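You operate a simulated robot arm through the tools that you are given. There is no shell and no other tool. Be economical: measure what you need, move in short steps, check, and stop when the job is done.

You run a simulated two-armed robot. Do the job below in one go: nothing can be reset, and whatever is moved stays where it is left.

## Task
Pick up the green brush from the fitting table with one hand, pass it to the other hand and put it in the pass tray.

Only the result counts: the job must be done as asked and must still hold three seconds after the hand-in. Knocking over, shifting, dropping, spilling or breaking anything else fails it.

## Robot
Two 7-joint arms with two-finger parallel grippers on one trunk, on a base that drives. Base frame: it is fixed to the floor where the robot stands at the start and does not move with it; the origin is under the middle of the robot, x ahead of it, y to its left, z up. Readings come in m, rad, newtons and seconds.
The left shoulder is at the start at [0.05, 0.165, 1.18], the right one opposite. With the tool pointing down near the work surface each hand reaches from about 0.22 to 0.7 m from the robot's upright axis, wherever it stands, measured 20 degrees to its own side. Places, roughly: green brush (6x3x11 cm) [0.6, 0.1, 0.9]; pass tray (21x14 cm) [-4.02, -0.84, 0.86]. Payload 3.91 kg a hand.
The tool frame of a hand sits at the grasp point between the pads (the TCP): z along the fingers, y along the line on which they close. The tips reach 0.03 m beyond it. The gripper opens to 0.11 m. The fingers are 0.02 m wide and 0.01 m thick; the gripper's body (0.048 by 0.112 m) begins 0.055 m behind the TCP.
Orientation is that of the tool frame in the base frame, as a unit quaternion [x, y, z, w]. With the fingers straight down and closing along the base's y, the tool's x points along the base's -x, its y along +y and its z along -z.

## Interface
- The arms move only by the tool nudge_tool. It takes "left_commands", "right_commands" or both (then of equal length, played together; a hand with none holds still); each is a list of rows, each an object of numbers (a shift or turn left out is 0, a gripper value left out holds the last): "tx", "ty", "tz": the shift along the base's x, y, z in units of 200 mm (1.0 is 200 mm); "ax", "ay", "az": the turn, a rotation vector about the base's x, y, z in units of 60 degrees (1.0 is 60 degrees); "gripper": the gripper command, from -1 (fully open) to 1 (shut), values between in proportion. In form: [{"tx": .., "ty": .., "tz": .., "ax": .., "ay": .., "az": .., "gripper": ..}, ...]. A call has 1 to 10 rows; each row is the pose to reach, as a shift and turn from the pose commanded when the call began. A call with a number of a shift or a turn outside -1 to 1 is refused whole. Rows are played at 5 a second. More than 0.05 m and 0.15 rad between two rows, or a gripper value outside its range, and nothing of the call is played. A pose out of reach is approached as far as the arm can. The call stops where the force on the tool passes 40 N (or 10 N more than at its start, if that is more) or the arm is blocked; 0.2 s more then pass. The fingers move at their own pace (about 0.045 m/s each) and stop on an object; they squeeze with about 36 N. The grip force told is the motor's: it shows also when the fingers shut on nothing. Time passes only in rows, and 0.2 s behind the last, so rows that repeat a pose let the fingers close. The reply holds the time, the measured pose of the TCP, the force on the tool along the base axes, the opening and the grip force, in the units named above and with some noise, with the torque about the TCP (base axes, N m) and any sound that the robot's microphone picked up.
- Cameras (640 x 400 px; columns grow to the right, rows downward): "scene" is now at [0.1196, 0.012, 1.3517]; the picture's right is [0.12, -0.99, 0.00], its down [-0.56, -0.07, -0.83] and it looks along [0.82, 0.10, -0.56] (base axes); focal length 282 px, centre (320, 200). "left" rides on the left gripper at [0.072, -0.017, -0.103] in its tool frame; the picture's right is [0.23, 0.97, 0.00], its down [-0.76, 0.18, -0.62] and it looks along [-0.61, 0.14, 0.78] (tool axes); focal length 222 px, centre (320, 200). "right" rides on the right gripper at [0.072, 0.017, -0.103] in its tool frame; the picture's right is [-0.23, 0.97, 0.00], its down [-0.76, -0.18, -0.62] and it looks along [-0.61, -0.14, 0.78] (tool axes); focal length 222 px, centre (320, 200). There is no depth. A picture from a camera that has moved, and an enlarged one, comes with that camera's place and axes in the base frame and with its lens.
- get_image(camera): a new picture of that camera. It takes no simulated time.
- slide_trunk(by): slides the trunk up (or, below 0, down) by that many m; the arms and the scene camera ride with it, the base frame stays. It gives what a move gives, with no picture.
- base_move(legs): drives the robot by 1 to 6 legs, each [ahead, left, turn to the left] in m, m and rad, along the robot's own axes; the way and the turn of a leg run together, so that a leg with both is an arc; at most 1.5 m and 3.142 rad a leg. The arms and the cameras ride along, it lands a little off, and it stops where it bumps. It gives what a move gives.
- turn_head(pan, tilt): turns the head with the scene camera to pan (to the left, within 1.396 rad either way) and tilt (down, from -0.506 to 1.204), counted from straight ahead of the robot. It gives what a move gives.
- enlarge(camera, box): a new picture of the part [left, top, right, bottom] of that camera's present view, enlarged. It takes no simulated time.
- finish_job(): hands the job in; it is judged then, once.

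Work in short steps. Places have to be worked out from the pictures, the camera data and where the tool is seen: move nearer, look again, correct. Check each grasp and each placing, and mend what went wrong. You have 120 turns and 88 pictures in all, those below and enlarged ones among them. Open the grippers and draw the arms clear of the work before you hand the job in, unless the task says otherwise; then end with one line.

The tools are called after "Emit:" as a command line: name --argument value ..., lists and objects as JSON in quotes. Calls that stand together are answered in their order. nudge_tool: Moves the arms, as the interface text tells. Its arguments: {"type":"object","properties":{"left_commands":{"type":"array"},"right_commands":{"type":"array"}},"required":[]} The other tools are called the same way: slide_trunk (by) slides the trunk up or down; base_move (legs) drives the base; turn_head (pan, tilt) turns the head that bears the scene camera; get_image (camera) takes a picture; enlarge (camera, box) takes an enlarged picture of a part of a camera's view; finish_job () hands the job in.

At the start:

```text
time_s: 0.0
left_eef_pos: [0.3213, 0.1447, 1.1201]
left_ee_rot: [-0.001, 1.0, 0.0, 0.001]
left_wrist_force: [-0.4, -0.4, 0.1]
left_ft_torque: [-0.01, 0.02, -0.03]
left_grip_width: 0.11
left_gripper_force: 0.0
right_eef_pos: [0.408, -0.085, 1.0761]
right_ee_rot: [0.0, 1.0, 0.0, -0.001]
right_wrist_force: [-0.5, 0.9, -0.1]
right_ft_torque: [-0.02, 0.0, -0.04]
right_grip_width: 0.1098
right_gripper_force: 0.1
trunk travel left (down, up): [-0.4, 0.103]
robot x, y, heading: [-0.0004, -0.0007, -0.0]
head pan, tilt: [0.124, 0.6]
```

scene: 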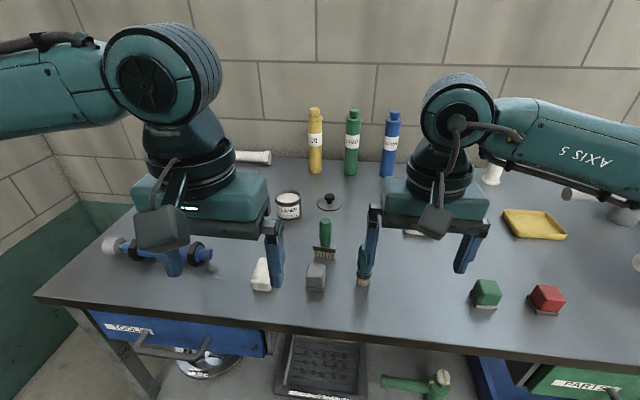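
right: 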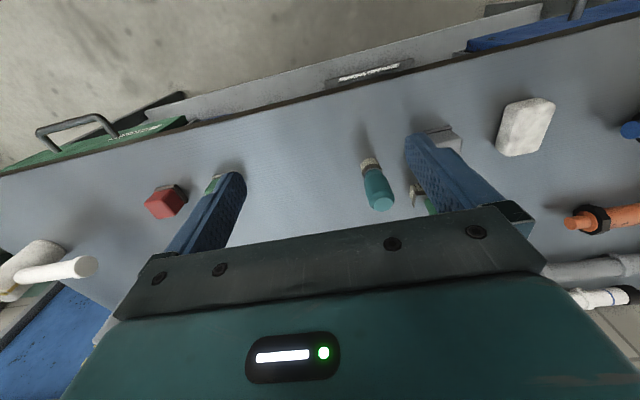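
left: 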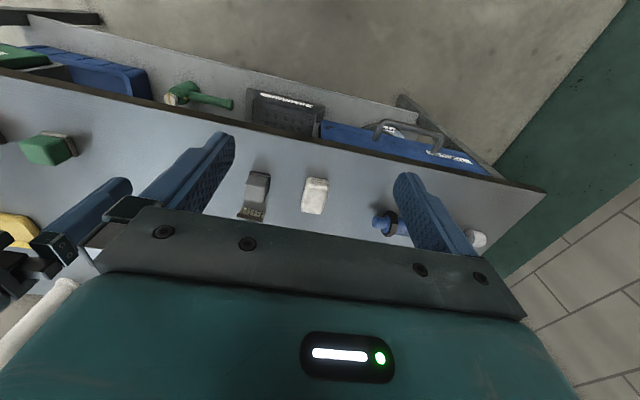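

The green brush seems to stand near pixel (325,240), with other items close by. I enlarge that part to see its shape.

Emit:
enlarge --camera "scene" --box '[240, 180, 400, 300]'

```text
3.33 times, centred on (320, 240) of scene
camera zoom: at [0.1196, 0.012, 1.3517], right [0.12, -0.99, 0.0], down [-0.56, -0.07, -0.83], along [0.82, 0.1, -0.56], focal length 941 px, centre (320, 67)
```

zoom: 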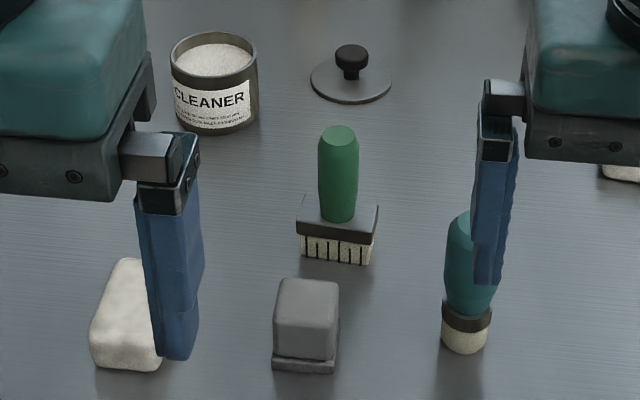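

The brush stands on its bristles at about (0.607, 0.059), handle up to z≈0.97, with the 6 cm side along y. I plan to take the handle with the left hand from above, tip the brush so it lies flat pointing ahead, and have the right hand take it from above. First I bring the left hand over it and move the right hand aside.

Emit:
nudge_tool --left_commands '[{"tx": 0.18, "ty": -0.09}, {"tx": 0.36, "ty": -0.17}, {"tx": 0.54, "ty": -0.26}, {"tx": 0.72, "ty": -0.34}, {"tx": 0.9, "ty": -0.425}, {"tx": 0.9, "ty": -0.425}]' --right_commands '[{"ty": -0.15}, {"ty": -0.3}, {"ty": -0.45}, {"ty": -0.6}, {"ty": -0.7}, {"ty": -0.7}]'

Emit:
get_image --camera "left"

Emit:
get_image --camera "scene"

```text
time_s: 1.4
left_eef_pos: [0.4997, 0.0611, 1.1201]
left_ee_rot: [0.0, 1.0, 0.0, 0.0]
left_wrist_force: [-0.3, 0.3, -0.4]
left_ft_torque: [-0.01, 0.03, 0.01]
left_grip_width: 0.1099
left_gripper_force: 0.1
right_eef_pos: [0.4075, -0.2246, 1.0773]
right_ee_rot: [0.0, 1.0, 0.0, -0.001]
right_wrist_force: [0.6, 0.2, -0.5]
right_ft_torque: [-0.03, 0.0, -0.03]
right_grip_width: 0.11
right_gripper_force: 0.0
trunk travel left (down, up): [-0.4, 0.103]
robot x, y, heading: [-0.0002, 0.0004, 0.003]
head pan, tilt: [0.124, 0.6]
```

```text
83 pictures are left
camera left: at [0.4276, 0.0442, 1.2244], right [-0.23, 0.97, 0.0], down [0.76, 0.18, 0.62], along [0.61, 0.14, -0.78], focal length 222 px, centre (320, 200)
```

left: 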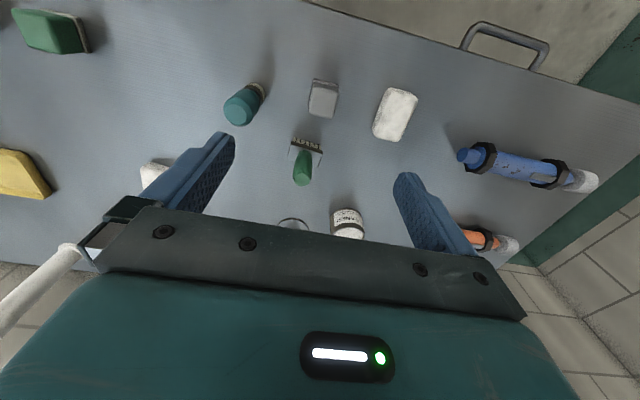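

```text
82 pictures are left
camera scene: at [0.1194, 0.0125, 1.3517], right [0.12, -0.99, 0.0], down [-0.56, -0.07, -0.83], along [0.82, 0.1, -0.56], focal length 282 px, centre (320, 200)
```

scene: 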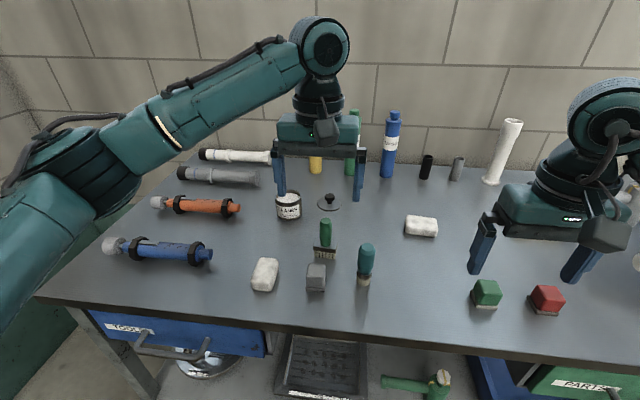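

Left-camera ray agrees: handle top at about (0.602, 0.059). I go above it, then partly down, and check.

Emit:
nudge_tool --left_commands '[{"tx": 0.2}, {"tx": 0.4}, {"tx": 0.52, "ty": -0.01}, {"tx": 0.52, "ty": -0.01, "tz": -0.15}, {"tx": 0.52, "ty": -0.01, "tz": -0.3}, {"tx": 0.52, "ty": -0.01, "tz": -0.4}, {"tx": 0.52, "ty": -0.01, "tz": -0.4}]'

Emit:
get_image --camera "left"

Emit:
enlarge --camera "scene" --box '[240, 180, 400, 300]'

```text
time_s: 3.0
left_eef_pos: [0.6048, 0.0573, 1.0408]
left_ee_rot: [0.0, 1.0, 0.001, 0.0]
left_wrist_force: [1.1, 0.0, -0.1]
left_ft_torque: [0.02, -0.01, 0.0]
left_grip_width: 0.1098
left_gripper_force: 0.0
right_eef_pos: [0.4086, -0.2259, 1.0761]
right_ee_rot: [0.0, 1.0, -0.001, 0.0]
right_wrist_force: [-1.0, 0.9, -0.1]
right_ft_torque: [0.02, 0.0, 0.02]
right_grip_width: 0.1101
right_gripper_force: 0.0
trunk travel left (down, up): [-0.4, 0.103]
robot x, y, heading: [-0.0009, 0.0029, 0.003]
head pan, tilt: [0.124, 0.6]
```

```text
81 pictures are left
camera left: at [0.5322, 0.0406, 1.1444], right [-0.23, 0.97, 0.0], down [0.76, 0.18, 0.62], along [0.61, 0.14, -0.78], focal length 222 px, centre (320, 200)
```

left: 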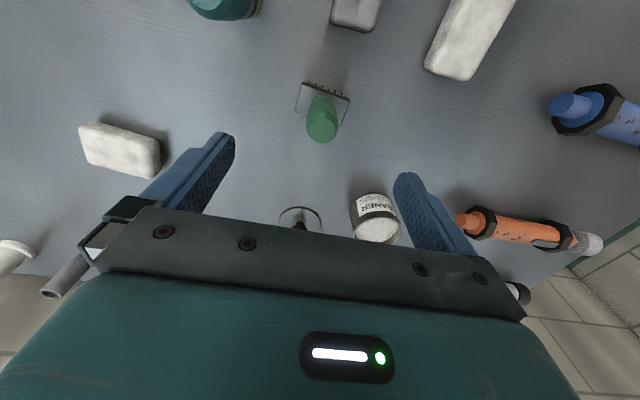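

```text
3.33 times, centred on (320, 240) of scene
camera zoom: at [0.1195, 0.0119, 1.3517], right [0.12, -0.99, 0.0], down [-0.56, -0.07, -0.83], along [0.82, 0.1, -0.56], focal length 941 px, centre (320, 67)
```

zoom: 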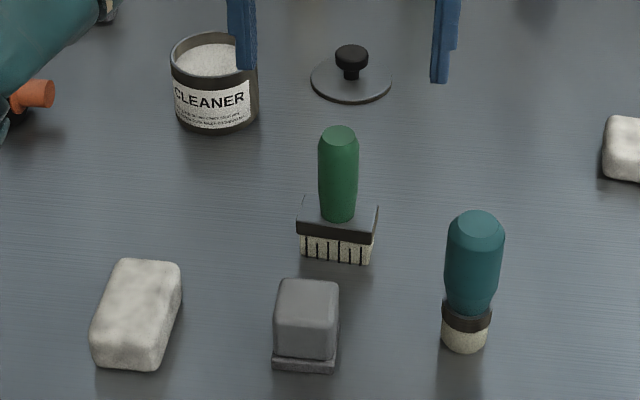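

The handle sits at about (0.601, 0.057), centred between the fingers. I go down to z≈0.963 so the fingertips overlap the upper handle, then shut.

Emit:
nudge_tool --left_commands '[{"tx": -0.015, "tz": -0.13}, {"tx": -0.015, "tz": -0.26}, {"tx": -0.015, "tz": -0.39}, {"tx": -0.015, "tz": -0.39}, {"tx": -0.015, "tz": -0.39, "gripper": 1}, {"tx": -0.015, "tz": -0.39, "gripper": 1}, {"tx": -0.015, "tz": -0.39, "gripper": 1}, {"tx": -0.015, "tz": -0.39, "gripper": 1}, {"tx": -0.015, "tz": -0.39, "gripper": 1}, {"tx": -0.015, "tz": -0.39, "gripper": 1}]'

Emit:
get_image --camera "left"

Emit:
enlarge --camera "scene" --box '[240, 180, 400, 300]'

```text
time_s: 5.2
left_eef_pos: [0.6011, 0.0569, 0.9622]
left_ee_rot: [-0.001, 1.0, 0.0, -0.001]
left_wrist_force: [0.2, -0.7, 0.3]
left_ft_torque: [-0.04, -0.03, 0.02]
left_grip_width: 0.0267
left_gripper_force: 35.8
right_eef_pos: [0.4077, -0.2256, 1.0767]
right_ee_rot: [0.0, 1.0, 0.0, 0.0]
right_wrist_force: [0.3, 0.7, -0.1]
right_ft_torque: [-0.02, 0.0, 0.01]
right_grip_width: 0.1099
right_gripper_force: 0.0
trunk travel left (down, up): [-0.4, 0.103]
robot x, y, heading: [0.0005, -0.0003, -0.003]
head pan, tilt: [0.124, 0.6]
```

```text
79 pictures are left
camera left: at [0.5288, 0.0405, 1.066], right [-0.23, 0.97, 0.0], down [0.76, 0.18, 0.62], along [0.61, 0.14, -0.78], focal length 222 px, centre (320, 200)
```

left: 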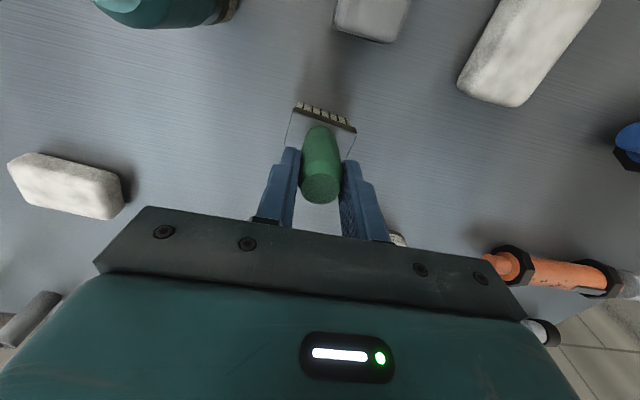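

```text
3.33 times, centred on (320, 240) of scene
camera zoom: at [0.1196, 0.012, 1.3517], right [0.12, -0.99, 0.0], down [-0.56, -0.07, -0.83], along [0.82, 0.1, -0.56], focal length 941 px, centre (320, 67)
```

zoom: 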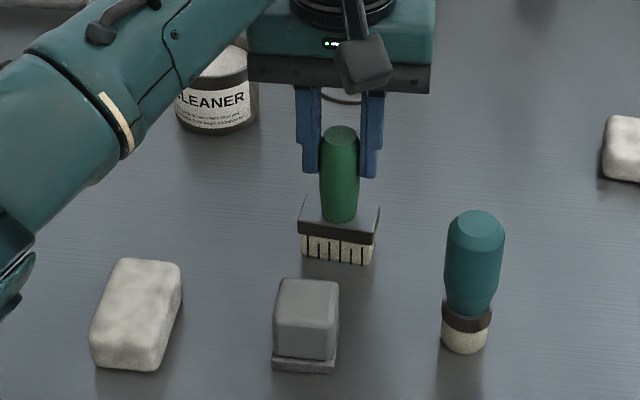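

The grip is on the handle (2.7 cm, 36 N). I lift straight up by 0.19 m.

Emit:
nudge_tool --left_commands '[{"tz": 0.1, "gripper": 1}, {"tz": 0.25}, {"tz": 0.45}, {"tz": 0.65}, {"tz": 0.85}, {"tz": 1.0}, {"tz": 1.0}]'

Emit:
get_image --camera "scene"

```text
time_s: 6.8
left_eef_pos: [0.6029, 0.059, 1.163]
left_ee_rot: [0.0, 1.0, 0.0, -0.001]
left_wrist_force: [0.4, -0.1, -0.7]
left_ft_torque: [-0.01, 0.03, 0.01]
left_grip_width: 0.0269
left_gripper_force: 35.9
right_eef_pos: [0.4079, -0.2237, 1.0771]
right_ee_rot: [0.0, 1.0, 0.0, 0.0]
right_wrist_force: [0.6, 0.4, -0.5]
right_ft_torque: [0.02, 0.03, 0.0]
right_grip_width: 0.1099
right_gripper_force: 0.0
trunk travel left (down, up): [-0.4, 0.103]
robot x, y, heading: [0.0033, -0.0, 0.006]
head pan, tilt: [0.124, 0.6]
```

```text
77 pictures are left
camera scene: at [0.1199, 0.0122, 1.3516], right [0.12, -0.99, 0.0], down [-0.56, -0.07, -0.82], along [0.82, 0.1, -0.57], focal length 282 px, centre (320, 200)
```

scene: 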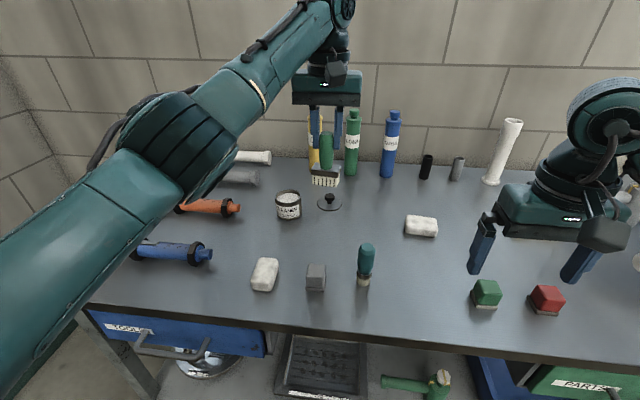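

The brush is held and rose cleanly. Now I draw it back and tip the fingers ahead by 60 degrees about y.

Emit:
nudge_tool --left_commands '[{"tx": -0.08, "ty": 0.04, "ay": -0.125}, {"tx": -0.16, "ty": 0.08, "ay": -0.25}, {"tx": -0.24, "ty": 0.12, "ay": -0.375}, {"tx": -0.32, "ty": 0.16, "ay": -0.5}, {"tx": -0.4, "ty": 0.2, "ay": -0.625}, {"tx": -0.48, "ty": 0.2, "ay": -0.75}, {"tx": -0.56, "ty": 0.2, "ay": -0.875}, {"tx": -0.64, "ty": 0.2, "ay": -1.0}, {"tx": -0.64, "ty": 0.2, "ay": -1.0}]'

Emit:
get_image --camera "scene"

```text
time_s: 8.8
left_eef_pos: [0.4728, 0.0974, 1.1647]
left_ee_rot: [0.0, 0.866, 0.0, 0.501]
left_wrist_force: [-0.9, -0.3, -0.2]
left_ft_torque: [0.0, 0.05, 0.01]
left_grip_width: 0.0267
left_gripper_force: 36.1
right_eef_pos: [0.4077, -0.2255, 1.0772]
right_ee_rot: [0.0, 1.0, -0.001, 0.0]
right_wrist_force: [0.2, -0.3, 0.2]
right_ft_torque: [0.0, 0.03, 0.01]
right_grip_width: 0.1098
right_gripper_force: 0.1
trunk travel left (down, up): [-0.4, 0.103]
robot x, y, heading: [-0.0056, -0.0053, -0.001]
head pan, tilt: [0.124, 0.6]
```

```text
76 pictures are left
camera scene: at [0.1198, 0.0119, 1.3517], right [0.12, -0.99, 0.0], down [-0.56, -0.07, -0.83], along [0.82, 0.1, -0.56], focal length 282 px, centre (320, 200)
```

scene: 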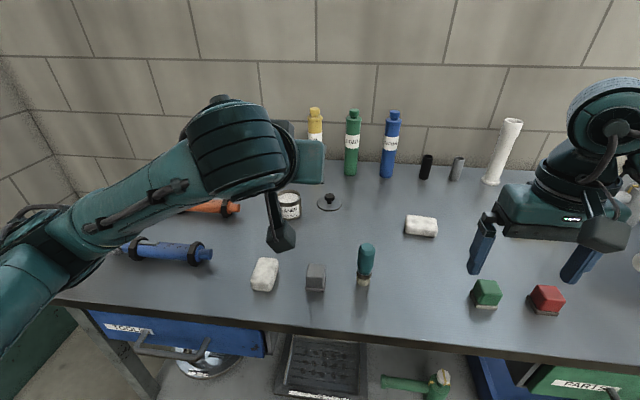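

Tilt works. I complete the turn to 90 degrees so the brush is level.

Emit:
nudge_tool --left_commands '[{"tx": -0.05, "ay": -0.125}, {"tx": -0.1, "ay": -0.25}, {"tx": -0.15, "ay": -0.375}, {"tx": -0.15, "ay": -0.5}, {"tx": -0.15, "ay": -0.5}]'

Emit:
get_image --camera "left"

Emit:
get_image --camera "right"

```text
time_s: 10.0
left_eef_pos: [0.4453, 0.0972, 1.1639]
left_ee_rot: [-0.001, 0.707, 0.0, 0.707]
left_wrist_force: [0.5, -0.3, -1.6]
left_ft_torque: [0.03, 0.08, 0.0]
left_grip_width: 0.027
left_gripper_force: 36.3
right_eef_pos: [0.4087, -0.2254, 1.0784]
right_ee_rot: [0.0, 1.0, 0.0, 0.0]
right_wrist_force: [-0.5, -0.1, 0.2]
right_ft_torque: [-0.01, 0.01, 0.0]
right_grip_width: 0.11
right_gripper_force: 0.1
trunk travel left (down, up): [-0.4, 0.103]
robot x, y, heading: [-0.0019, 0.0022, 0.002]
head pan, tilt: [0.124, 0.6]
```

```text
75 pictures are left
camera left: at [0.3408, 0.081, 1.0914], right [0.0, 0.97, -0.23], down [-0.62, 0.18, 0.76], along [0.78, 0.14, 0.61], focal length 222 px, centre (320, 200)
```

left: 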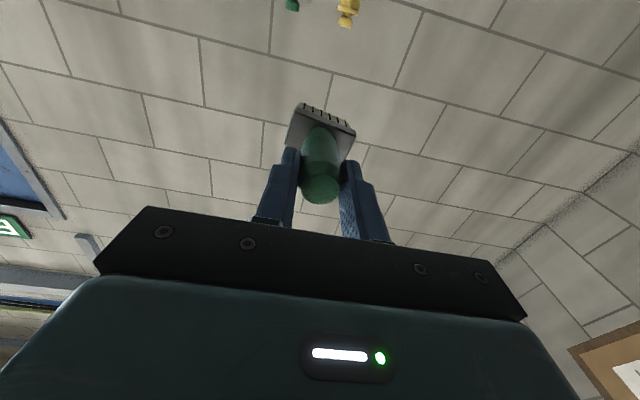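

```text
74 pictures are left
camera right: at [0.3347, -0.2086, 1.1802], right [0.23, 0.97, 0.0], down [0.76, -0.18, 0.62], along [0.61, -0.14, -0.78], focal length 222 px, centre (320, 200)
```

right: 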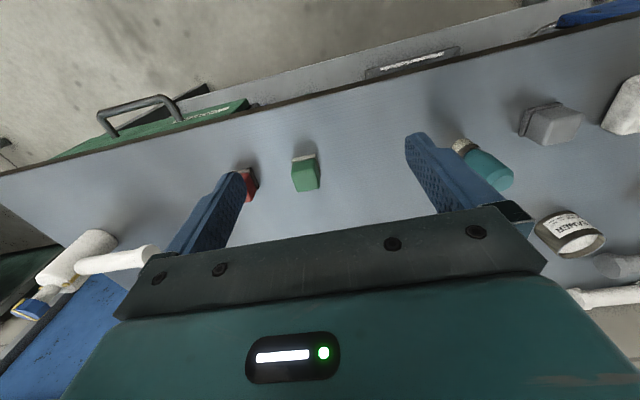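

The brush is level, head ahead: its axis is at z≈1.164, head from about x 0.507 to 0.547. I lower it and bring it to the middle (y≈0, z≈1.09) so the right hand reaches it well, and raise the right hand.

Emit:
nudge_tool --left_commands '[{"ty": -0.1, "tz": -0.08}, {"ty": -0.2, "tz": -0.16}, {"ty": -0.3, "tz": -0.24}, {"ty": -0.4, "tz": -0.32}, {"ty": -0.485, "tz": -0.37}, {"ty": -0.485, "tz": -0.37}]' --right_commands '[{"tz": 0.2}, {"tz": 0.4}, {"tz": 0.6}, {"tz": 0.8, "tx": 0.2}, {"tz": 0.9, "tx": 0.4}, {"tz": 0.9, "tx": 0.55}]'

Emit:
get_image --camera "right"

Emit:
get_image --camera "scene"

```text
refused: row 4 steps farther than a row can; nothing moved
```

```text
73 pictures are left
camera right: at [0.3347, -0.2086, 1.1802], right [0.23, 0.97, 0.0], down [0.76, -0.18, 0.62], along [0.61, -0.14, -0.78], focal length 222 px, centre (320, 200)
```

right: 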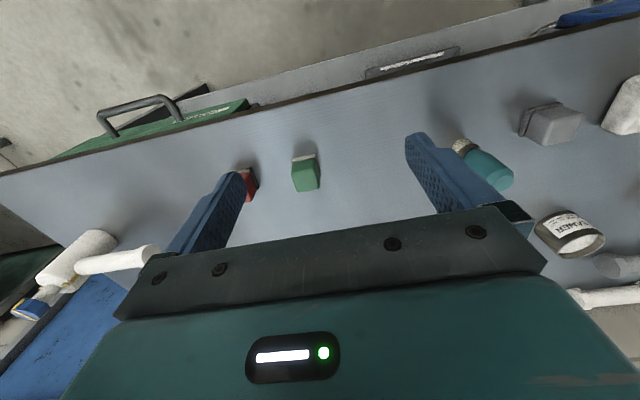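

```text
72 pictures are left
camera scene: at [0.1197, 0.0119, 1.3517], right [0.12, -0.99, 0.0], down [-0.56, -0.07, -0.83], along [0.82, 0.1, -0.56], focal length 282 px, centre (320, 200)
```

scene: 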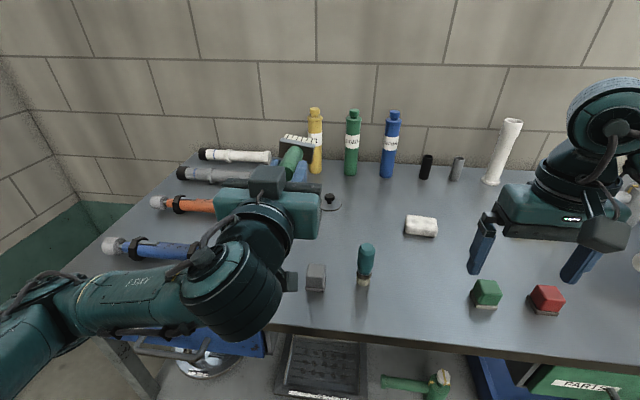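

Row 4 combined step was too long; I resend it in smaller steps.

Emit:
nudge_tool --left_commands '[{"ty": -0.1, "tz": -0.08}, {"ty": -0.2, "tz": -0.16}, {"ty": -0.3, "tz": -0.24}, {"ty": -0.4, "tz": -0.32}, {"ty": -0.485, "tz": -0.37}, {"ty": -0.485, "tz": -0.37}, {"ty": -0.485, "tz": -0.37}, {"ty": -0.485, "tz": -0.37}]' --right_commands '[{"tz": 0.2}, {"tz": 0.4}, {"tz": 0.6}, {"tz": 0.75, "tx": 0.1}, {"tz": 0.9, "tx": 0.25}, {"tz": 0.9, "tx": 0.4}, {"tz": 0.9, "tx": 0.55}, {"tz": 0.9, "tx": 0.55}]'

Emit:
get_image --camera "right"

Emit:
get_image --camera "scene"

```text
time_s: 11.8
left_eef_pos: [0.4443, 0.002, 1.0898]
left_ee_rot: [-0.001, 0.707, 0.001, 0.707]
left_wrist_force: [0.4, -0.2, -1.2]
left_ft_torque: [0.0, -0.01, 0.0]
left_grip_width: 0.0267
left_gripper_force: 36.3
right_eef_pos: [0.5172, -0.2237, 1.2585]
right_ee_rot: [0.001, 1.0, 0.0, 0.0]
right_wrist_force: [-0.1, -0.7, -1.1]
right_ft_torque: [-0.02, -0.02, 0.03]
right_grip_width: 0.1097
right_gripper_force: 0.1
trunk travel left (down, up): [-0.4, 0.103]
robot x, y, heading: [0.0041, -0.0027, -0.002]
head pan, tilt: [0.124, 0.6]
```

```text
71 pictures are left
camera right: at [0.4442, -0.208, 1.3611], right [0.23, 0.97, 0.0], down [0.76, -0.18, 0.62], along [0.61, -0.14, -0.78], focal length 222 px, centre (320, 200)
```

right: 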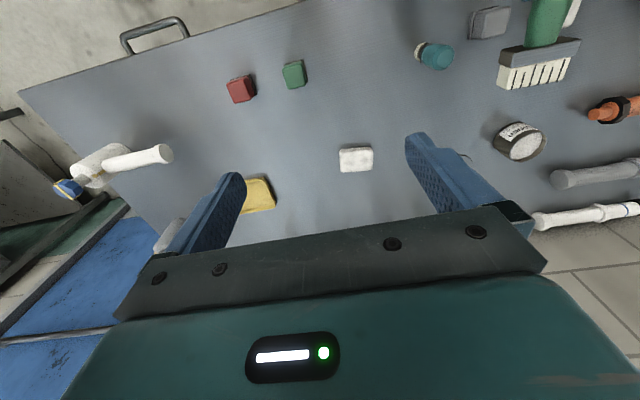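

```text
70 pictures are left
camera scene: at [0.1195, 0.0118, 1.3517], right [0.12, -0.99, 0.0], down [-0.56, -0.07, -0.83], along [0.82, 0.1, -0.56], focal length 282 px, centre (320, 200)
```

scene: 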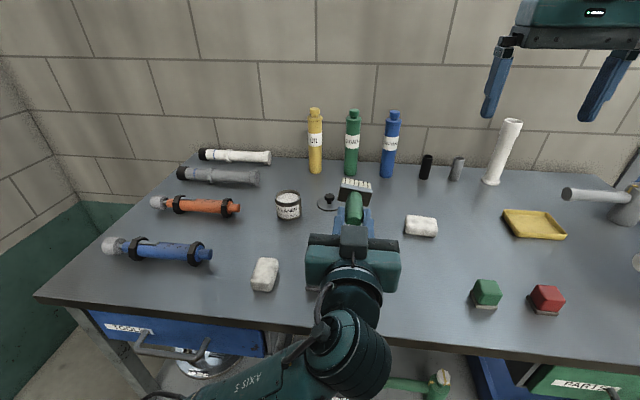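

The brush head appears where predicted (about x 0.506–0.546, y≈0.002, z≈1.09). I bring the right hand across above it.

Emit:
nudge_tool --right_commands '[{"ty": 0.2}, {"ty": 0.4}, {"ty": 0.6}, {"ty": 0.8}, {"ty": 1.0, "tx": 0.02}, {"ty": 1.0, "tx": 0.02}]'

Emit:
get_image --camera "right"

Emit:
get_image --camera "scene"

```text
time_s: 13.2
left_eef_pos: [0.4428, 0.0019, 1.0892]
left_ee_rot: [0.0, 0.708, 0.001, 0.706]
left_wrist_force: [-0.5, -0.9, -1.0]
left_ft_torque: [0.0, 0.05, -0.01]
left_grip_width: 0.0267
left_gripper_force: 35.3
right_eef_pos: [0.5214, -0.03, 1.2589]
right_ee_rot: [0.0, 1.0, 0.0, -0.001]
right_wrist_force: [-0.6, 0.1, -0.9]
right_ft_torque: [-0.02, 0.0, 0.02]
right_grip_width: 0.1097
right_gripper_force: 0.1
trunk travel left (down, up): [-0.4, 0.103]
robot x, y, heading: [0.0006, -0.0028, 0.001]
head pan, tilt: [0.124, 0.6]
```

```text
69 pictures are left
camera right: at [0.449, -0.013, 1.3622], right [0.23, 0.97, 0.0], down [0.76, -0.18, 0.62], along [0.61, -0.14, -0.78], focal length 222 px, centre (320, 200)
```

right: 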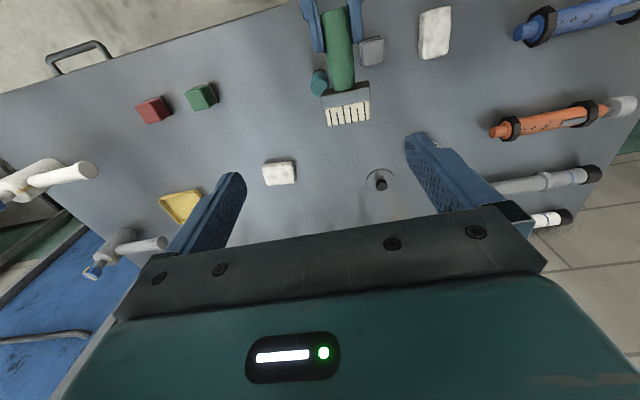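

```text
68 pictures are left
camera scene: at [0.1197, 0.0114, 1.3517], right [0.12, -0.99, 0.0], down [-0.56, -0.07, -0.83], along [0.82, 0.1, -0.56], focal length 282 px, centre (320, 200)
```

scene: 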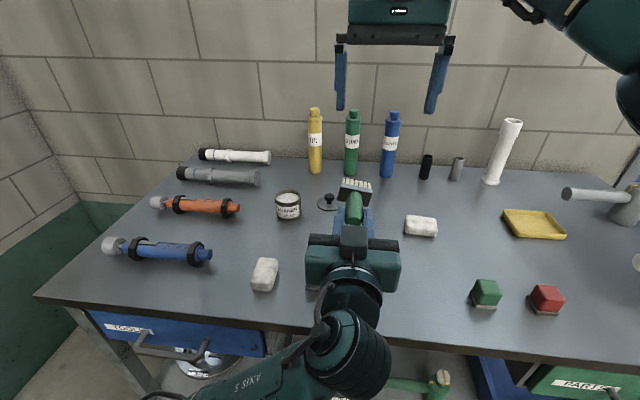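

Head confirmed at y≈0.002, x 0.506–0.545. I centre the right hand and lower most of the way.

Emit:
nudge_tool --right_commands '[{"ty": 0.16, "tx": 0.015}, {"ty": 0.16, "tx": 0.015, "tz": -0.15}, {"ty": 0.16, "tx": 0.015, "tz": -0.3}, {"ty": 0.16, "tx": 0.015, "tz": -0.42}, {"ty": 0.16, "tx": 0.015, "tz": -0.42}]'

Emit:
get_image --camera "right"

Emit:
get_image --camera "scene"

```text
time_s: 14.4
left_eef_pos: [0.4435, 0.0018, 1.0896]
left_ee_rot: [0.0, 0.707, 0.0, 0.707]
left_wrist_force: [0.5, 0.5, 0.3]
left_ft_torque: [0.0, 0.06, -0.01]
left_grip_width: 0.0267
left_gripper_force: 35.6
right_eef_pos: [0.5236, 0.0036, 1.1733]
right_ee_rot: [0.0, 1.0, -0.001, 0.0]
right_wrist_force: [0.1, -0.6, 0.6]
right_ft_torque: [0.01, -0.04, 0.02]
right_grip_width: 0.11
right_gripper_force: 0.1
trunk travel left (down, up): [-0.4, 0.103]
robot x, y, heading: [-0.0009, 0.0011, -0.001]
head pan, tilt: [0.124, 0.6]
```

```text
67 pictures are left
camera right: at [0.4503, 0.0212, 1.275], right [0.23, 0.97, 0.0], down [0.76, -0.18, 0.62], along [0.61, -0.14, -0.78], focal length 222 px, centre (320, 200)
```

right: 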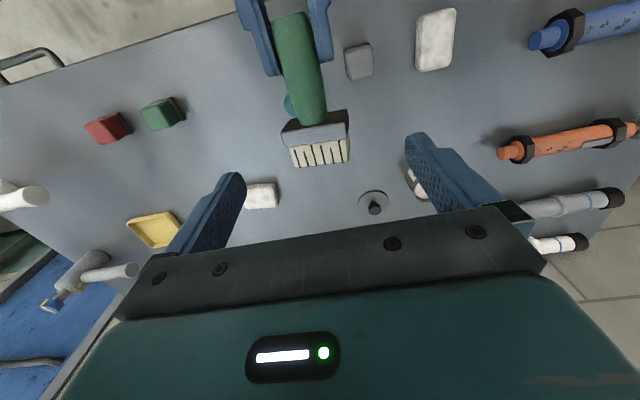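

```text
66 pictures are left
camera scene: at [0.1196, 0.0121, 1.3517], right [0.12, -0.99, 0.0], down [-0.56, -0.07, -0.83], along [0.82, 0.1, -0.56], focal length 282 px, centre (320, 200)
```

scene: 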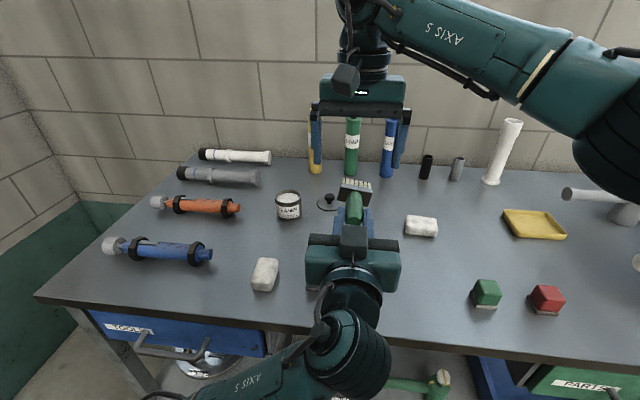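

Alignment is good; I go down to z≈1.106 and shut the right gripper on the head.

Emit:
nudge_tool --right_commands '[{"tz": -0.12}, {"tz": -0.24}, {"tz": -0.335}, {"tz": -0.335}, {"tz": -0.335, "gripper": 1}, {"tz": -0.335, "gripper": 1}, {"tz": -0.335, "gripper": 1}, {"tz": -0.335, "gripper": 1}, {"tz": -0.335, "gripper": 1}]'

Emit:
get_image --camera "right"

Emit:
get_image --camera "scene"

```text
time_s: 16.4
left_eef_pos: [0.445, 0.0026, 1.0903]
left_ee_rot: [-0.002, 0.707, 0.001, 0.707]
left_wrist_force: [-2.3, 11.7, -1.4]
left_ft_torque: [-0.41, 0.02, 0.41]
left_grip_width: 0.0265
left_gripper_force: 35.9
right_eef_pos: [0.5241, 0.0033, 1.1056]
right_ee_rot: [0.001, 1.0, -0.002, 0.001]
right_wrist_force: [2.2, -11.5, 1.2]
right_ft_torque: [0.18, 0.02, 0.5]
right_grip_width: 0.0572
right_gripper_force: 36.0
trunk travel left (down, up): [-0.4, 0.103]
robot x, y, heading: [-0.0009, -0.0038, 0.004]
head pan, tilt: [0.124, 0.6]
```

```text
65 pictures are left
camera right: at [0.4504, 0.0206, 1.2091], right [0.23, 0.97, 0.0], down [0.76, -0.18, 0.62], along [0.61, -0.14, -0.78], focal length 222 px, centre (320, 200)
```

right: 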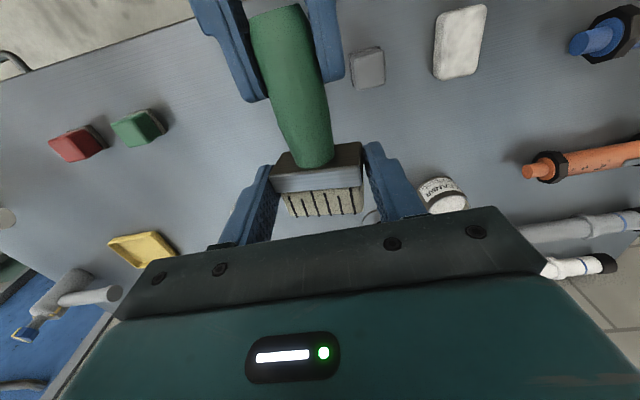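

```text
64 pictures are left
camera scene: at [0.1197, 0.012, 1.3517], right [0.12, -0.99, 0.0], down [-0.56, -0.07, -0.83], along [0.82, 0.1, -0.56], focal length 282 px, centre (320, 200)
```

scene: 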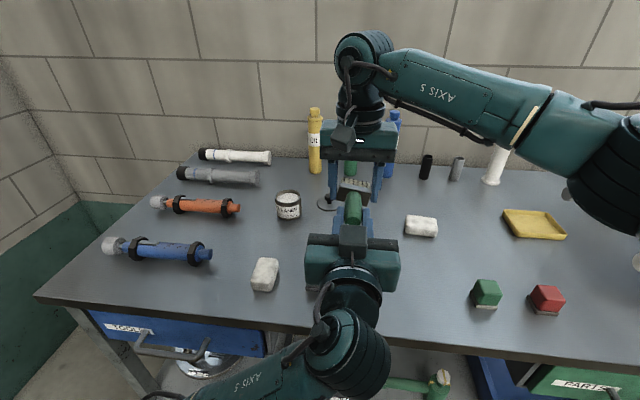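

The right hand holds the head (5.7 cm, 36 N). I open the left gripper and draw it straight back.

Emit:
nudge_tool --left_commands '[{"gripper": -0.2}, {"gripper": -0.2}, {"gripper": -0.2}, {"gripper": -0.2}, {"tx": -0.15}, {"tx": -0.3}, {"tx": -0.45}, {"tx": -0.6}, {"tx": -0.6}]'

Emit:
get_image --camera "right"

Emit:
get_image --camera "scene"

```text
time_s: 18.2
left_eef_pos: [0.3552, 0.0083, 1.1481]
left_ee_rot: [0.007, 0.624, 0.021, 0.781]
left_wrist_force: [-0.3, 0.3, 0.1]
left_ft_torque: [0.0, 0.0, -0.01]
left_grip_width: 0.0659
left_gripper_force: 0.0
right_eef_pos: [0.5223, 0.0048, 1.1046]
right_ee_rot: [-0.001, 1.0, 0.001, 0.0]
right_wrist_force: [-0.3, 0.2, -0.8]
right_ft_torque: [0.0, 0.02, -0.04]
right_grip_width: 0.0532
right_gripper_force: 36.2
trunk travel left (down, up): [-0.4, 0.103]
robot x, y, heading: [-0.0019, -0.0002, -0.001]
head pan, tilt: [0.124, 0.6]
stopped in row 8 (left hand): the arm was blocked; the commanded pose is now the measured one
```

```text
63 pictures are left
camera right: at [0.4501, 0.0214, 1.2091], right [0.23, 0.97, 0.0], down [0.76, -0.18, 0.62], along [0.61, -0.14, -0.78], focal length 222 px, centre (320, 200)
```

right: 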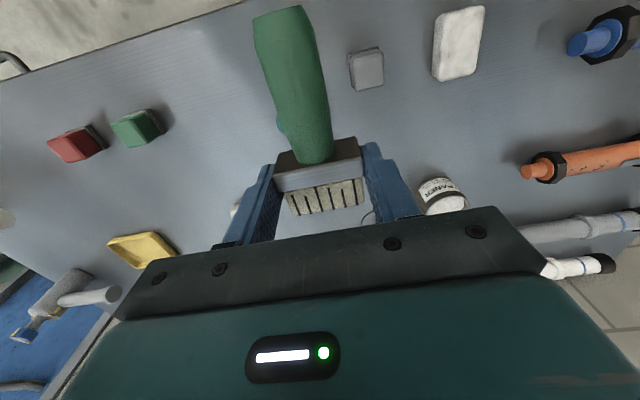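

```text
62 pictures are left
camera scene: at [0.1198, 0.012, 1.3517], right [0.12, -0.99, 0.0], down [-0.56, -0.07, -0.83], along [0.82, 0.1, -0.56], focal length 282 px, centre (320, 200)
```

scene: 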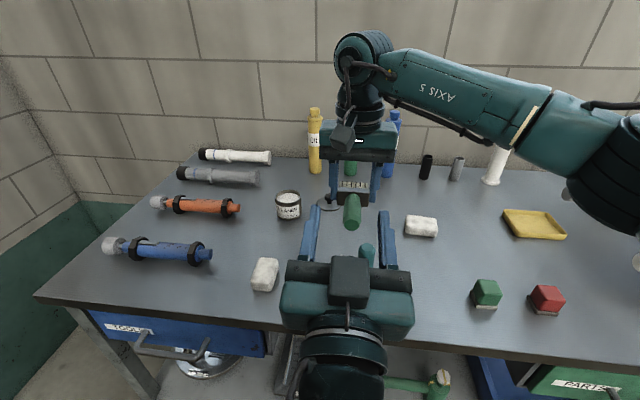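

The right hand alone holds the brush; the left hand backed off and hit its joint limit. I move the left hand aside to the left and turn it back downward.

Emit:
nudge_tool --left_commands '[{"ty": 0.2}, {"ty": 0.4}, {"ty": 0.6, "ay": 0.1}, {"ty": 0.8, "ay": 0.22}, {"ty": 1.0, "ay": 0.34}, {"ty": 1.0, "ay": 0.46}, {"ty": 1.0, "ay": 0.58}, {"ty": 1.0, "ay": 0.7}, {"ty": 1.0, "ay": 0.82}, {"ty": 1.0, "ay": 0.94}]'

```text
time_s: 20.4
left_eef_pos: [0.381, 0.2108, 1.1649]
left_ee_rot: [0.014, 0.92, 0.015, 0.392]
left_wrist_force: [0.0, -1.0, 0.4]
left_ft_torque: [0.0, 0.03, -0.01]
left_grip_width: 0.0659
left_gripper_force: 0.1
left hand out of reach, approached as far as the arm can: row 2, 3, 4, 5, 6, 7, 8, 9, 10
right_eef_pos: [0.5228, 0.0031, 1.106]
right_ee_rot: [-0.001, 1.0, 0.0, 0.0]
right_wrist_force: [-0.5, 0.2, -1.2]
right_ft_torque: [0.0, -0.01, -0.01]
right_grip_width: 0.053
right_gripper_force: 35.7
trunk travel left (down, up): [-0.4, 0.103]
robot x, y, heading: [0.0003, 0.0003, -0.001]
head pan, tilt: [0.124, 0.6]
```

Left hand is clear. I finish turning it down, and draw the right hand with the brush in to a travelling pose.

Emit:
nudge_tool --left_commands '[{"ay": 0.12}, {"ay": 0.24}, {"ay": 0.36}, {"ay": 0.48}, {"ay": 0.6}, {"ay": 0.72}, {"ay": 0.77}, {"ay": 0.77}]' --right_commands '[{"ty": -0.15, "tz": 0.05}, {"ty": -0.3, "tz": 0.1}, {"ty": -0.45, "tz": 0.15}, {"ty": -0.6, "tz": 0.2}, {"ty": -0.75, "tz": 0.25}, {"ty": -0.9, "tz": 0.3, "tx": -0.1}, {"ty": -0.95, "tz": 0.3, "tx": -0.3}, {"ty": -0.95, "tz": 0.3, "tx": -0.4}]'

Emit:
get_image --camera "right"

Emit:
turn_head --pan -1.396 --tilt 0.3

Emit:
get_image --camera "scene"

```text
time_s: 22.2
left_eef_pos: [0.3839, 0.206, 1.1662]
left_ee_rot: [0.02, 1.0, 0.007, 0.0]
left_wrist_force: [0.2, 0.2, -0.5]
left_ft_torque: [-0.02, -0.02, 0.01]
left_grip_width: 0.0661
left_gripper_force: 0.1
right_eef_pos: [0.4429, -0.1873, 1.1662]
right_ee_rot: [0.0, 1.0, 0.0, 0.0]
right_wrist_force: [-0.7, 0.2, -0.6]
right_ft_torque: [0.02, -0.03, -0.01]
right_grip_width: 0.0531
right_gripper_force: 36.0
trunk travel left (down, up): [-0.4, 0.103]
robot x, y, heading: [-0.0001, -0.001, -0.005]
head pan, tilt: [0.124, 0.6]
```

```text
61 pictures are left
camera right: at [0.3692, -0.1704, 1.2696], right [0.23, 0.97, 0.0], down [0.76, -0.18, 0.62], along [0.61, -0.14, -0.78], focal length 222 px, centre (320, 200)
```

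right: 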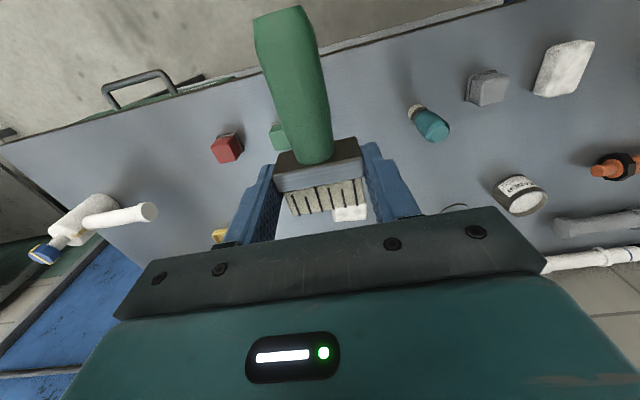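

```text
time_s: 23.8
left_eef_pos: [0.3851, 0.2069, 1.1645]
left_ee_rot: [0.019, 1.0, 0.007, 0.001]
left_wrist_force: [-0.1, 0.0, 0.6]
left_ft_torque: [0.01, 0.01, 0.0]
left_grip_width: 0.0661
left_gripper_force: 0.1
right_eef_pos: [0.4426, -0.1882, 1.1667]
right_ee_rot: [0.001, 1.0, -0.001, 0.0]
right_wrist_force: [0.9, 0.3, -0.8]
right_ft_torque: [0.04, 0.0, 0.01]
right_grip_width: 0.053
right_gripper_force: 36.3
trunk travel left (down, up): [-0.4, 0.103]
robot x, y, heading: [0.0024, 0.0007, 0.001]
head pan, tilt: [-1.396, 0.3]
```

```text
60 pictures are left
camera scene: at [0.0483, -0.0908, 1.3791], right [-0.98, -0.17, 0.0], down [-0.05, 0.29, -0.96], along [0.17, -0.94, -0.3], focal length 282 px, centre (320, 200)
```

scene: 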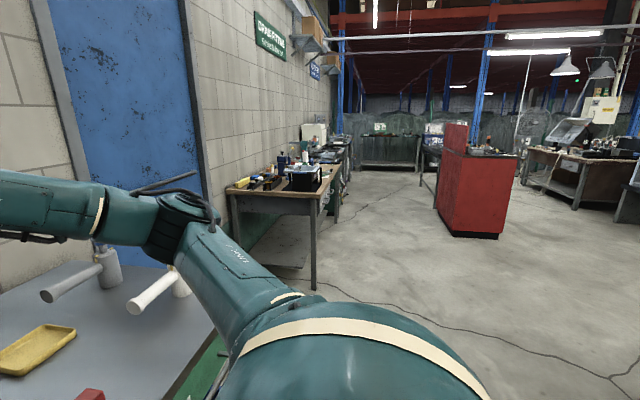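

The tray is behind the robot. I back off the table a little, turn half round with the head ahead, and look.

Emit:
base_move --legs '[[-0.6, 0, 0]]'

Emit:
turn_head --pan 1.396 --tilt 0.3

Emit:
get_image --camera "scene"

```text
time_s: 27.1
left_eef_pos: [-0.2113, 0.2054, 1.1668]
left_ee_rot: [0.018, 1.0, 0.007, 0.001]
left_wrist_force: [-0.2, -0.1, -0.7]
left_ft_torque: [0.0, 0.0, 0.0]
left_grip_width: 0.066
left_gripper_force: 0.1
right_eef_pos: [-0.1512, -0.1867, 1.1668]
right_ee_rot: [0.0, 1.0, 0.0, 0.0]
right_wrist_force: [-0.2, -0.7, -0.3]
right_ft_torque: [0.02, 0.0, 0.01]
right_grip_width: 0.0532
right_gripper_force: 36.3
trunk travel left (down, up): [-0.4, 0.103]
robot x, y, heading: [-0.5928, -0.0004, -0.003]
head pan, tilt: [-1.396, 0.3]
```

```text
time_s: 29.6
left_eef_pos: [-0.2103, 0.2057, 1.165]
left_ee_rot: [0.019, 1.0, 0.008, 0.0]
left_wrist_force: [-0.2, 0.7, 0.9]
left_ft_torque: [0.01, -0.03, -0.03]
left_grip_width: 0.0658
left_gripper_force: 0.1
right_eef_pos: [-0.1502, -0.1863, 1.1654]
right_ee_rot: [0.0, 1.0, 0.001, 0.0]
right_wrist_force: [-0.1, -0.4, 0.5]
right_ft_torque: [0.0, -0.01, 0.01]
right_grip_width: 0.0528
right_gripper_force: 36.1
trunk travel left (down, up): [-0.4, 0.103]
robot x, y, heading: [-0.5962, -0.0009, -0.003]
head pan, tilt: [1.396, 0.3]
```

```text
59 pictures are left
camera scene: at [-0.5461, 0.0929, 1.3792], right [0.98, -0.17, 0.0], down [-0.05, -0.29, -0.96], along [0.17, 0.94, -0.3], focal length 282 px, centre (320, 200)
```

scene: 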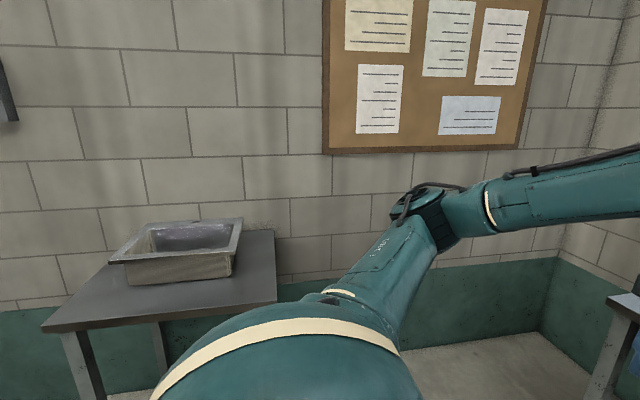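

A side bench stands to the left, the right side is open. I turn right by 90 degrees and look onward to the right.

Emit:
base_move --legs '[[0, 0, -1.571]]'

Emit:
turn_head --pan -1.2 --tilt 0.25

Emit:
get_image --camera "scene"

```text
time_s: 33.8
left_eef_pos: [-0.3759, -0.3771, 1.1662]
left_ee_rot: [0.709, 0.705, 0.005, 0.004]
left_wrist_force: [-0.6, -0.1, 0.3]
left_ft_torque: [-0.01, 0.02, 0.0]
left_grip_width: 0.066
left_gripper_force: 0.0
right_eef_pos: [-0.7661, -0.4485, 1.1663]
right_ee_rot: [0.695, 0.719, -0.001, 0.0]
right_wrist_force: [0.1, 0.3, -0.6]
right_ft_torque: [-0.03, 0.0, 0.02]
right_grip_width: 0.0532
right_gripper_force: 36.2
trunk travel left (down, up): [-0.4, 0.103]
robot x, y, heading: [-0.5924, -0.0045, -1.535]
head pan, tilt: [1.396, 0.3]
```

```text
time_s: 36.1
left_eef_pos: [-0.3752, -0.3768, 1.1654]
left_ee_rot: [0.71, 0.704, 0.005, 0.005]
left_wrist_force: [0.1, -0.4, -0.3]
left_ft_torque: [0.03, -0.02, -0.03]
left_grip_width: 0.0658
left_gripper_force: 0.0
right_eef_pos: [-0.7662, -0.45, 1.1659]
right_ee_rot: [0.695, 0.719, 0.0, 0.0]
right_wrist_force: [-0.8, 0.4, -0.6]
right_ft_torque: [-0.03, 0.03, 0.01]
right_grip_width: 0.0534
right_gripper_force: 35.7
trunk travel left (down, up): [-0.4, 0.103]
robot x, y, heading: [-0.5971, 0.002, -1.536]
head pan, tilt: [-1.201, 0.25]
```

```text
58 pictures are left
camera scene: at [-0.6765, -0.0652, 1.3839], right [-0.39, 0.92, 0.0], down [0.23, 0.1, -0.97], along [-0.89, -0.38, -0.25], focal length 282 px, centre (320, 200)
```

scene: 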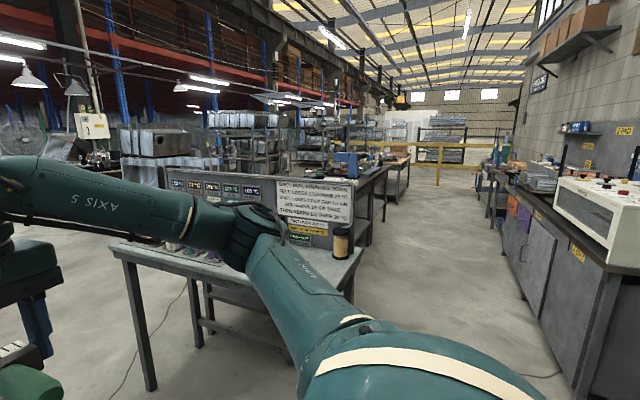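

A bench with signs stands toward the tray's place. I enlarge it to read them.

Emit:
enlarge --camera "scene" --box '[160, 165, 380, 265]'

```text
2.91 times, centred on (270, 215) of scene
camera zoom: at [-0.6765, -0.0652, 1.3839], right [-0.39, 0.92, 0.0], down [0.23, 0.1, -0.97], along [-0.89, -0.38, -0.25], focal length 821 px, centre (466, 156)
```

zoom: 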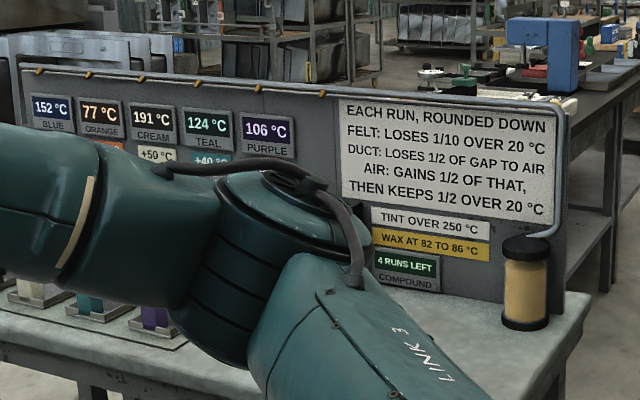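

Those signs don't concern this job. I turn on to face -x and look down the aisle.

Emit:
base_move --legs '[[0, 0, -1.6]]'

Emit:
turn_head --pan 0.0 --tilt 0.25

Emit:
get_image --camera "scene"

```text
time_s: 40.4
left_eef_pos: [-0.9775, -0.2068, 1.1655]
left_ee_rot: [1.0, -0.017, 0.0, 0.007]
left_wrist_force: [0.2, -0.5, -0.1]
left_ft_torque: [0.0, 0.03, -0.01]
left_grip_width: 0.066
left_gripper_force: 0.0
right_eef_pos: [-1.0385, 0.1852, 1.167]
right_ee_rot: [1.0, 0.001, 0.0, 0.0]
right_wrist_force: [0.2, -0.4, -1.3]
right_ft_torque: [0.0, 0.03, -0.01]
right_grip_width: 0.0532
right_gripper_force: 36.9
trunk travel left (down, up): [-0.4, 0.103]
robot x, y, heading: [-0.5934, 0.0015, -3.136]
head pan, tilt: [-1.201, 0.25]
```

```text
time_s: 41.8
left_eef_pos: [-0.9775, -0.2063, 1.1649]
left_ee_rot: [1.0, -0.017, 0.0, 0.007]
left_wrist_force: [0.4, 0.2, -0.3]
left_ft_torque: [0.01, 0.04, 0.0]
left_grip_width: 0.0657
left_gripper_force: 0.1
right_eef_pos: [-1.0368, 0.1858, 1.1654]
right_ee_rot: [1.0, 0.002, -0.001, 0.0]
right_wrist_force: [0.1, 0.4, -0.9]
right_ft_torque: [0.0, 0.0, -0.01]
right_grip_width: 0.0529
right_gripper_force: 35.5
trunk travel left (down, up): [-0.4, 0.103]
robot x, y, heading: [-0.5962, 0.0037, -3.139]
head pan, tilt: [0.0, 0.25]
```

```text
56 pictures are left
camera scene: at [-0.7144, 0.0006, 1.3839], right [0.0, 1.0, 0.0], down [0.25, 0.0, -0.97], along [-0.97, 0.0, -0.25], focal length 282 px, centre (320, 200)
```

scene: 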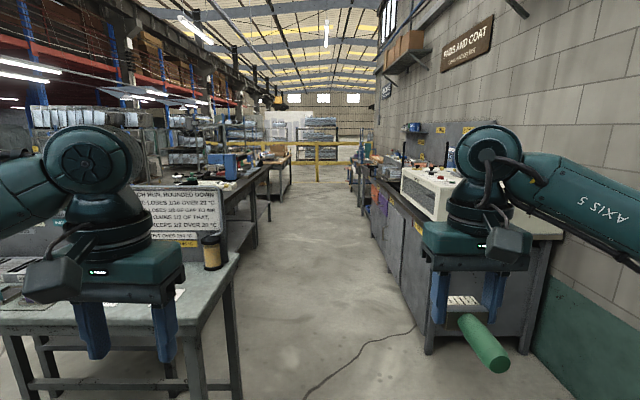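

The aisle is about 0.95 m wide, middle at y≈0.13; the tray bench edge lies at y≈-0.7 on the left farther on. I drive ahead along the middle.

Emit:
base_move --legs '[[0.5, -0.13, 0], [1.2, 0, 0]]'

Emit:
turn_head --pan 0.3 --tilt 0.4

Emit:
get_image --camera "scene"

```text
time_s: 50.6
left_eef_pos: [-2.713, -0.1016, 1.1647]
left_ee_rot: [1.0, -0.011, -0.001, 0.007]
left_wrist_force: [0.4, -0.1, -0.4]
left_ft_torque: [0.0, 0.02, 0.02]
left_grip_width: 0.0663
left_gripper_force: 0.0
right_eef_pos: [-2.7774, 0.2889, 1.166]
right_ee_rot: [1.0, 0.009, -0.001, 0.0]
right_wrist_force: [0.0, 0.1, -1.1]
right_ft_torque: [-0.03, 0.02, 0.0]
right_grip_width: 0.0531
right_gripper_force: 35.7
trunk travel left (down, up): [-0.4, 0.103]
robot x, y, heading: [-2.3321, 0.11, -3.125]
head pan, tilt: [0.0, 0.25]
```

```text
time_s: 51.4
left_eef_pos: [-2.7124, -0.1019, 1.1651]
left_ee_rot: [1.0, -0.011, -0.001, 0.006]
left_wrist_force: [0.8, 0.2, 0.9]
left_ft_torque: [-0.02, 0.02, 0.03]
left_grip_width: 0.066
left_gripper_force: 0.0
right_eef_pos: [-2.7777, 0.2892, 1.1669]
right_ee_rot: [1.0, 0.008, 0.0, 0.0]
right_wrist_force: [0.0, -1.1, -1.7]
right_ft_torque: [0.02, 0.02, -0.01]
right_grip_width: 0.0529
right_gripper_force: 36.2
trunk travel left (down, up): [-0.4, 0.103]
robot x, y, heading: [-2.3278, 0.1057, -3.126]
head pan, tilt: [0.3, 0.4]
```

```text
55 pictures are left
camera scene: at [-2.4465, 0.0813, 1.3699], right [-0.31, 0.95, 0.0], down [0.37, 0.12, -0.92], along [-0.88, -0.29, -0.39], focal length 282 px, centre (320, 200)
```

scene: 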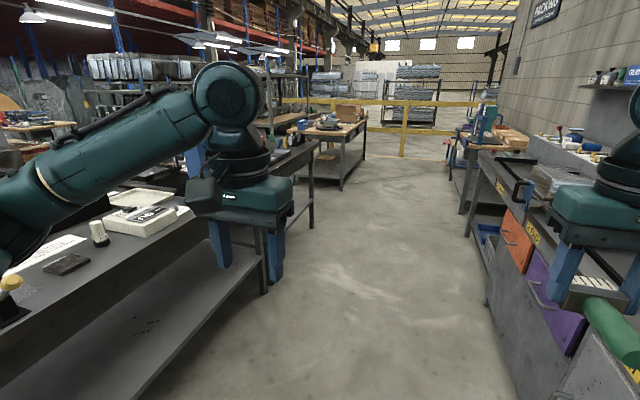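

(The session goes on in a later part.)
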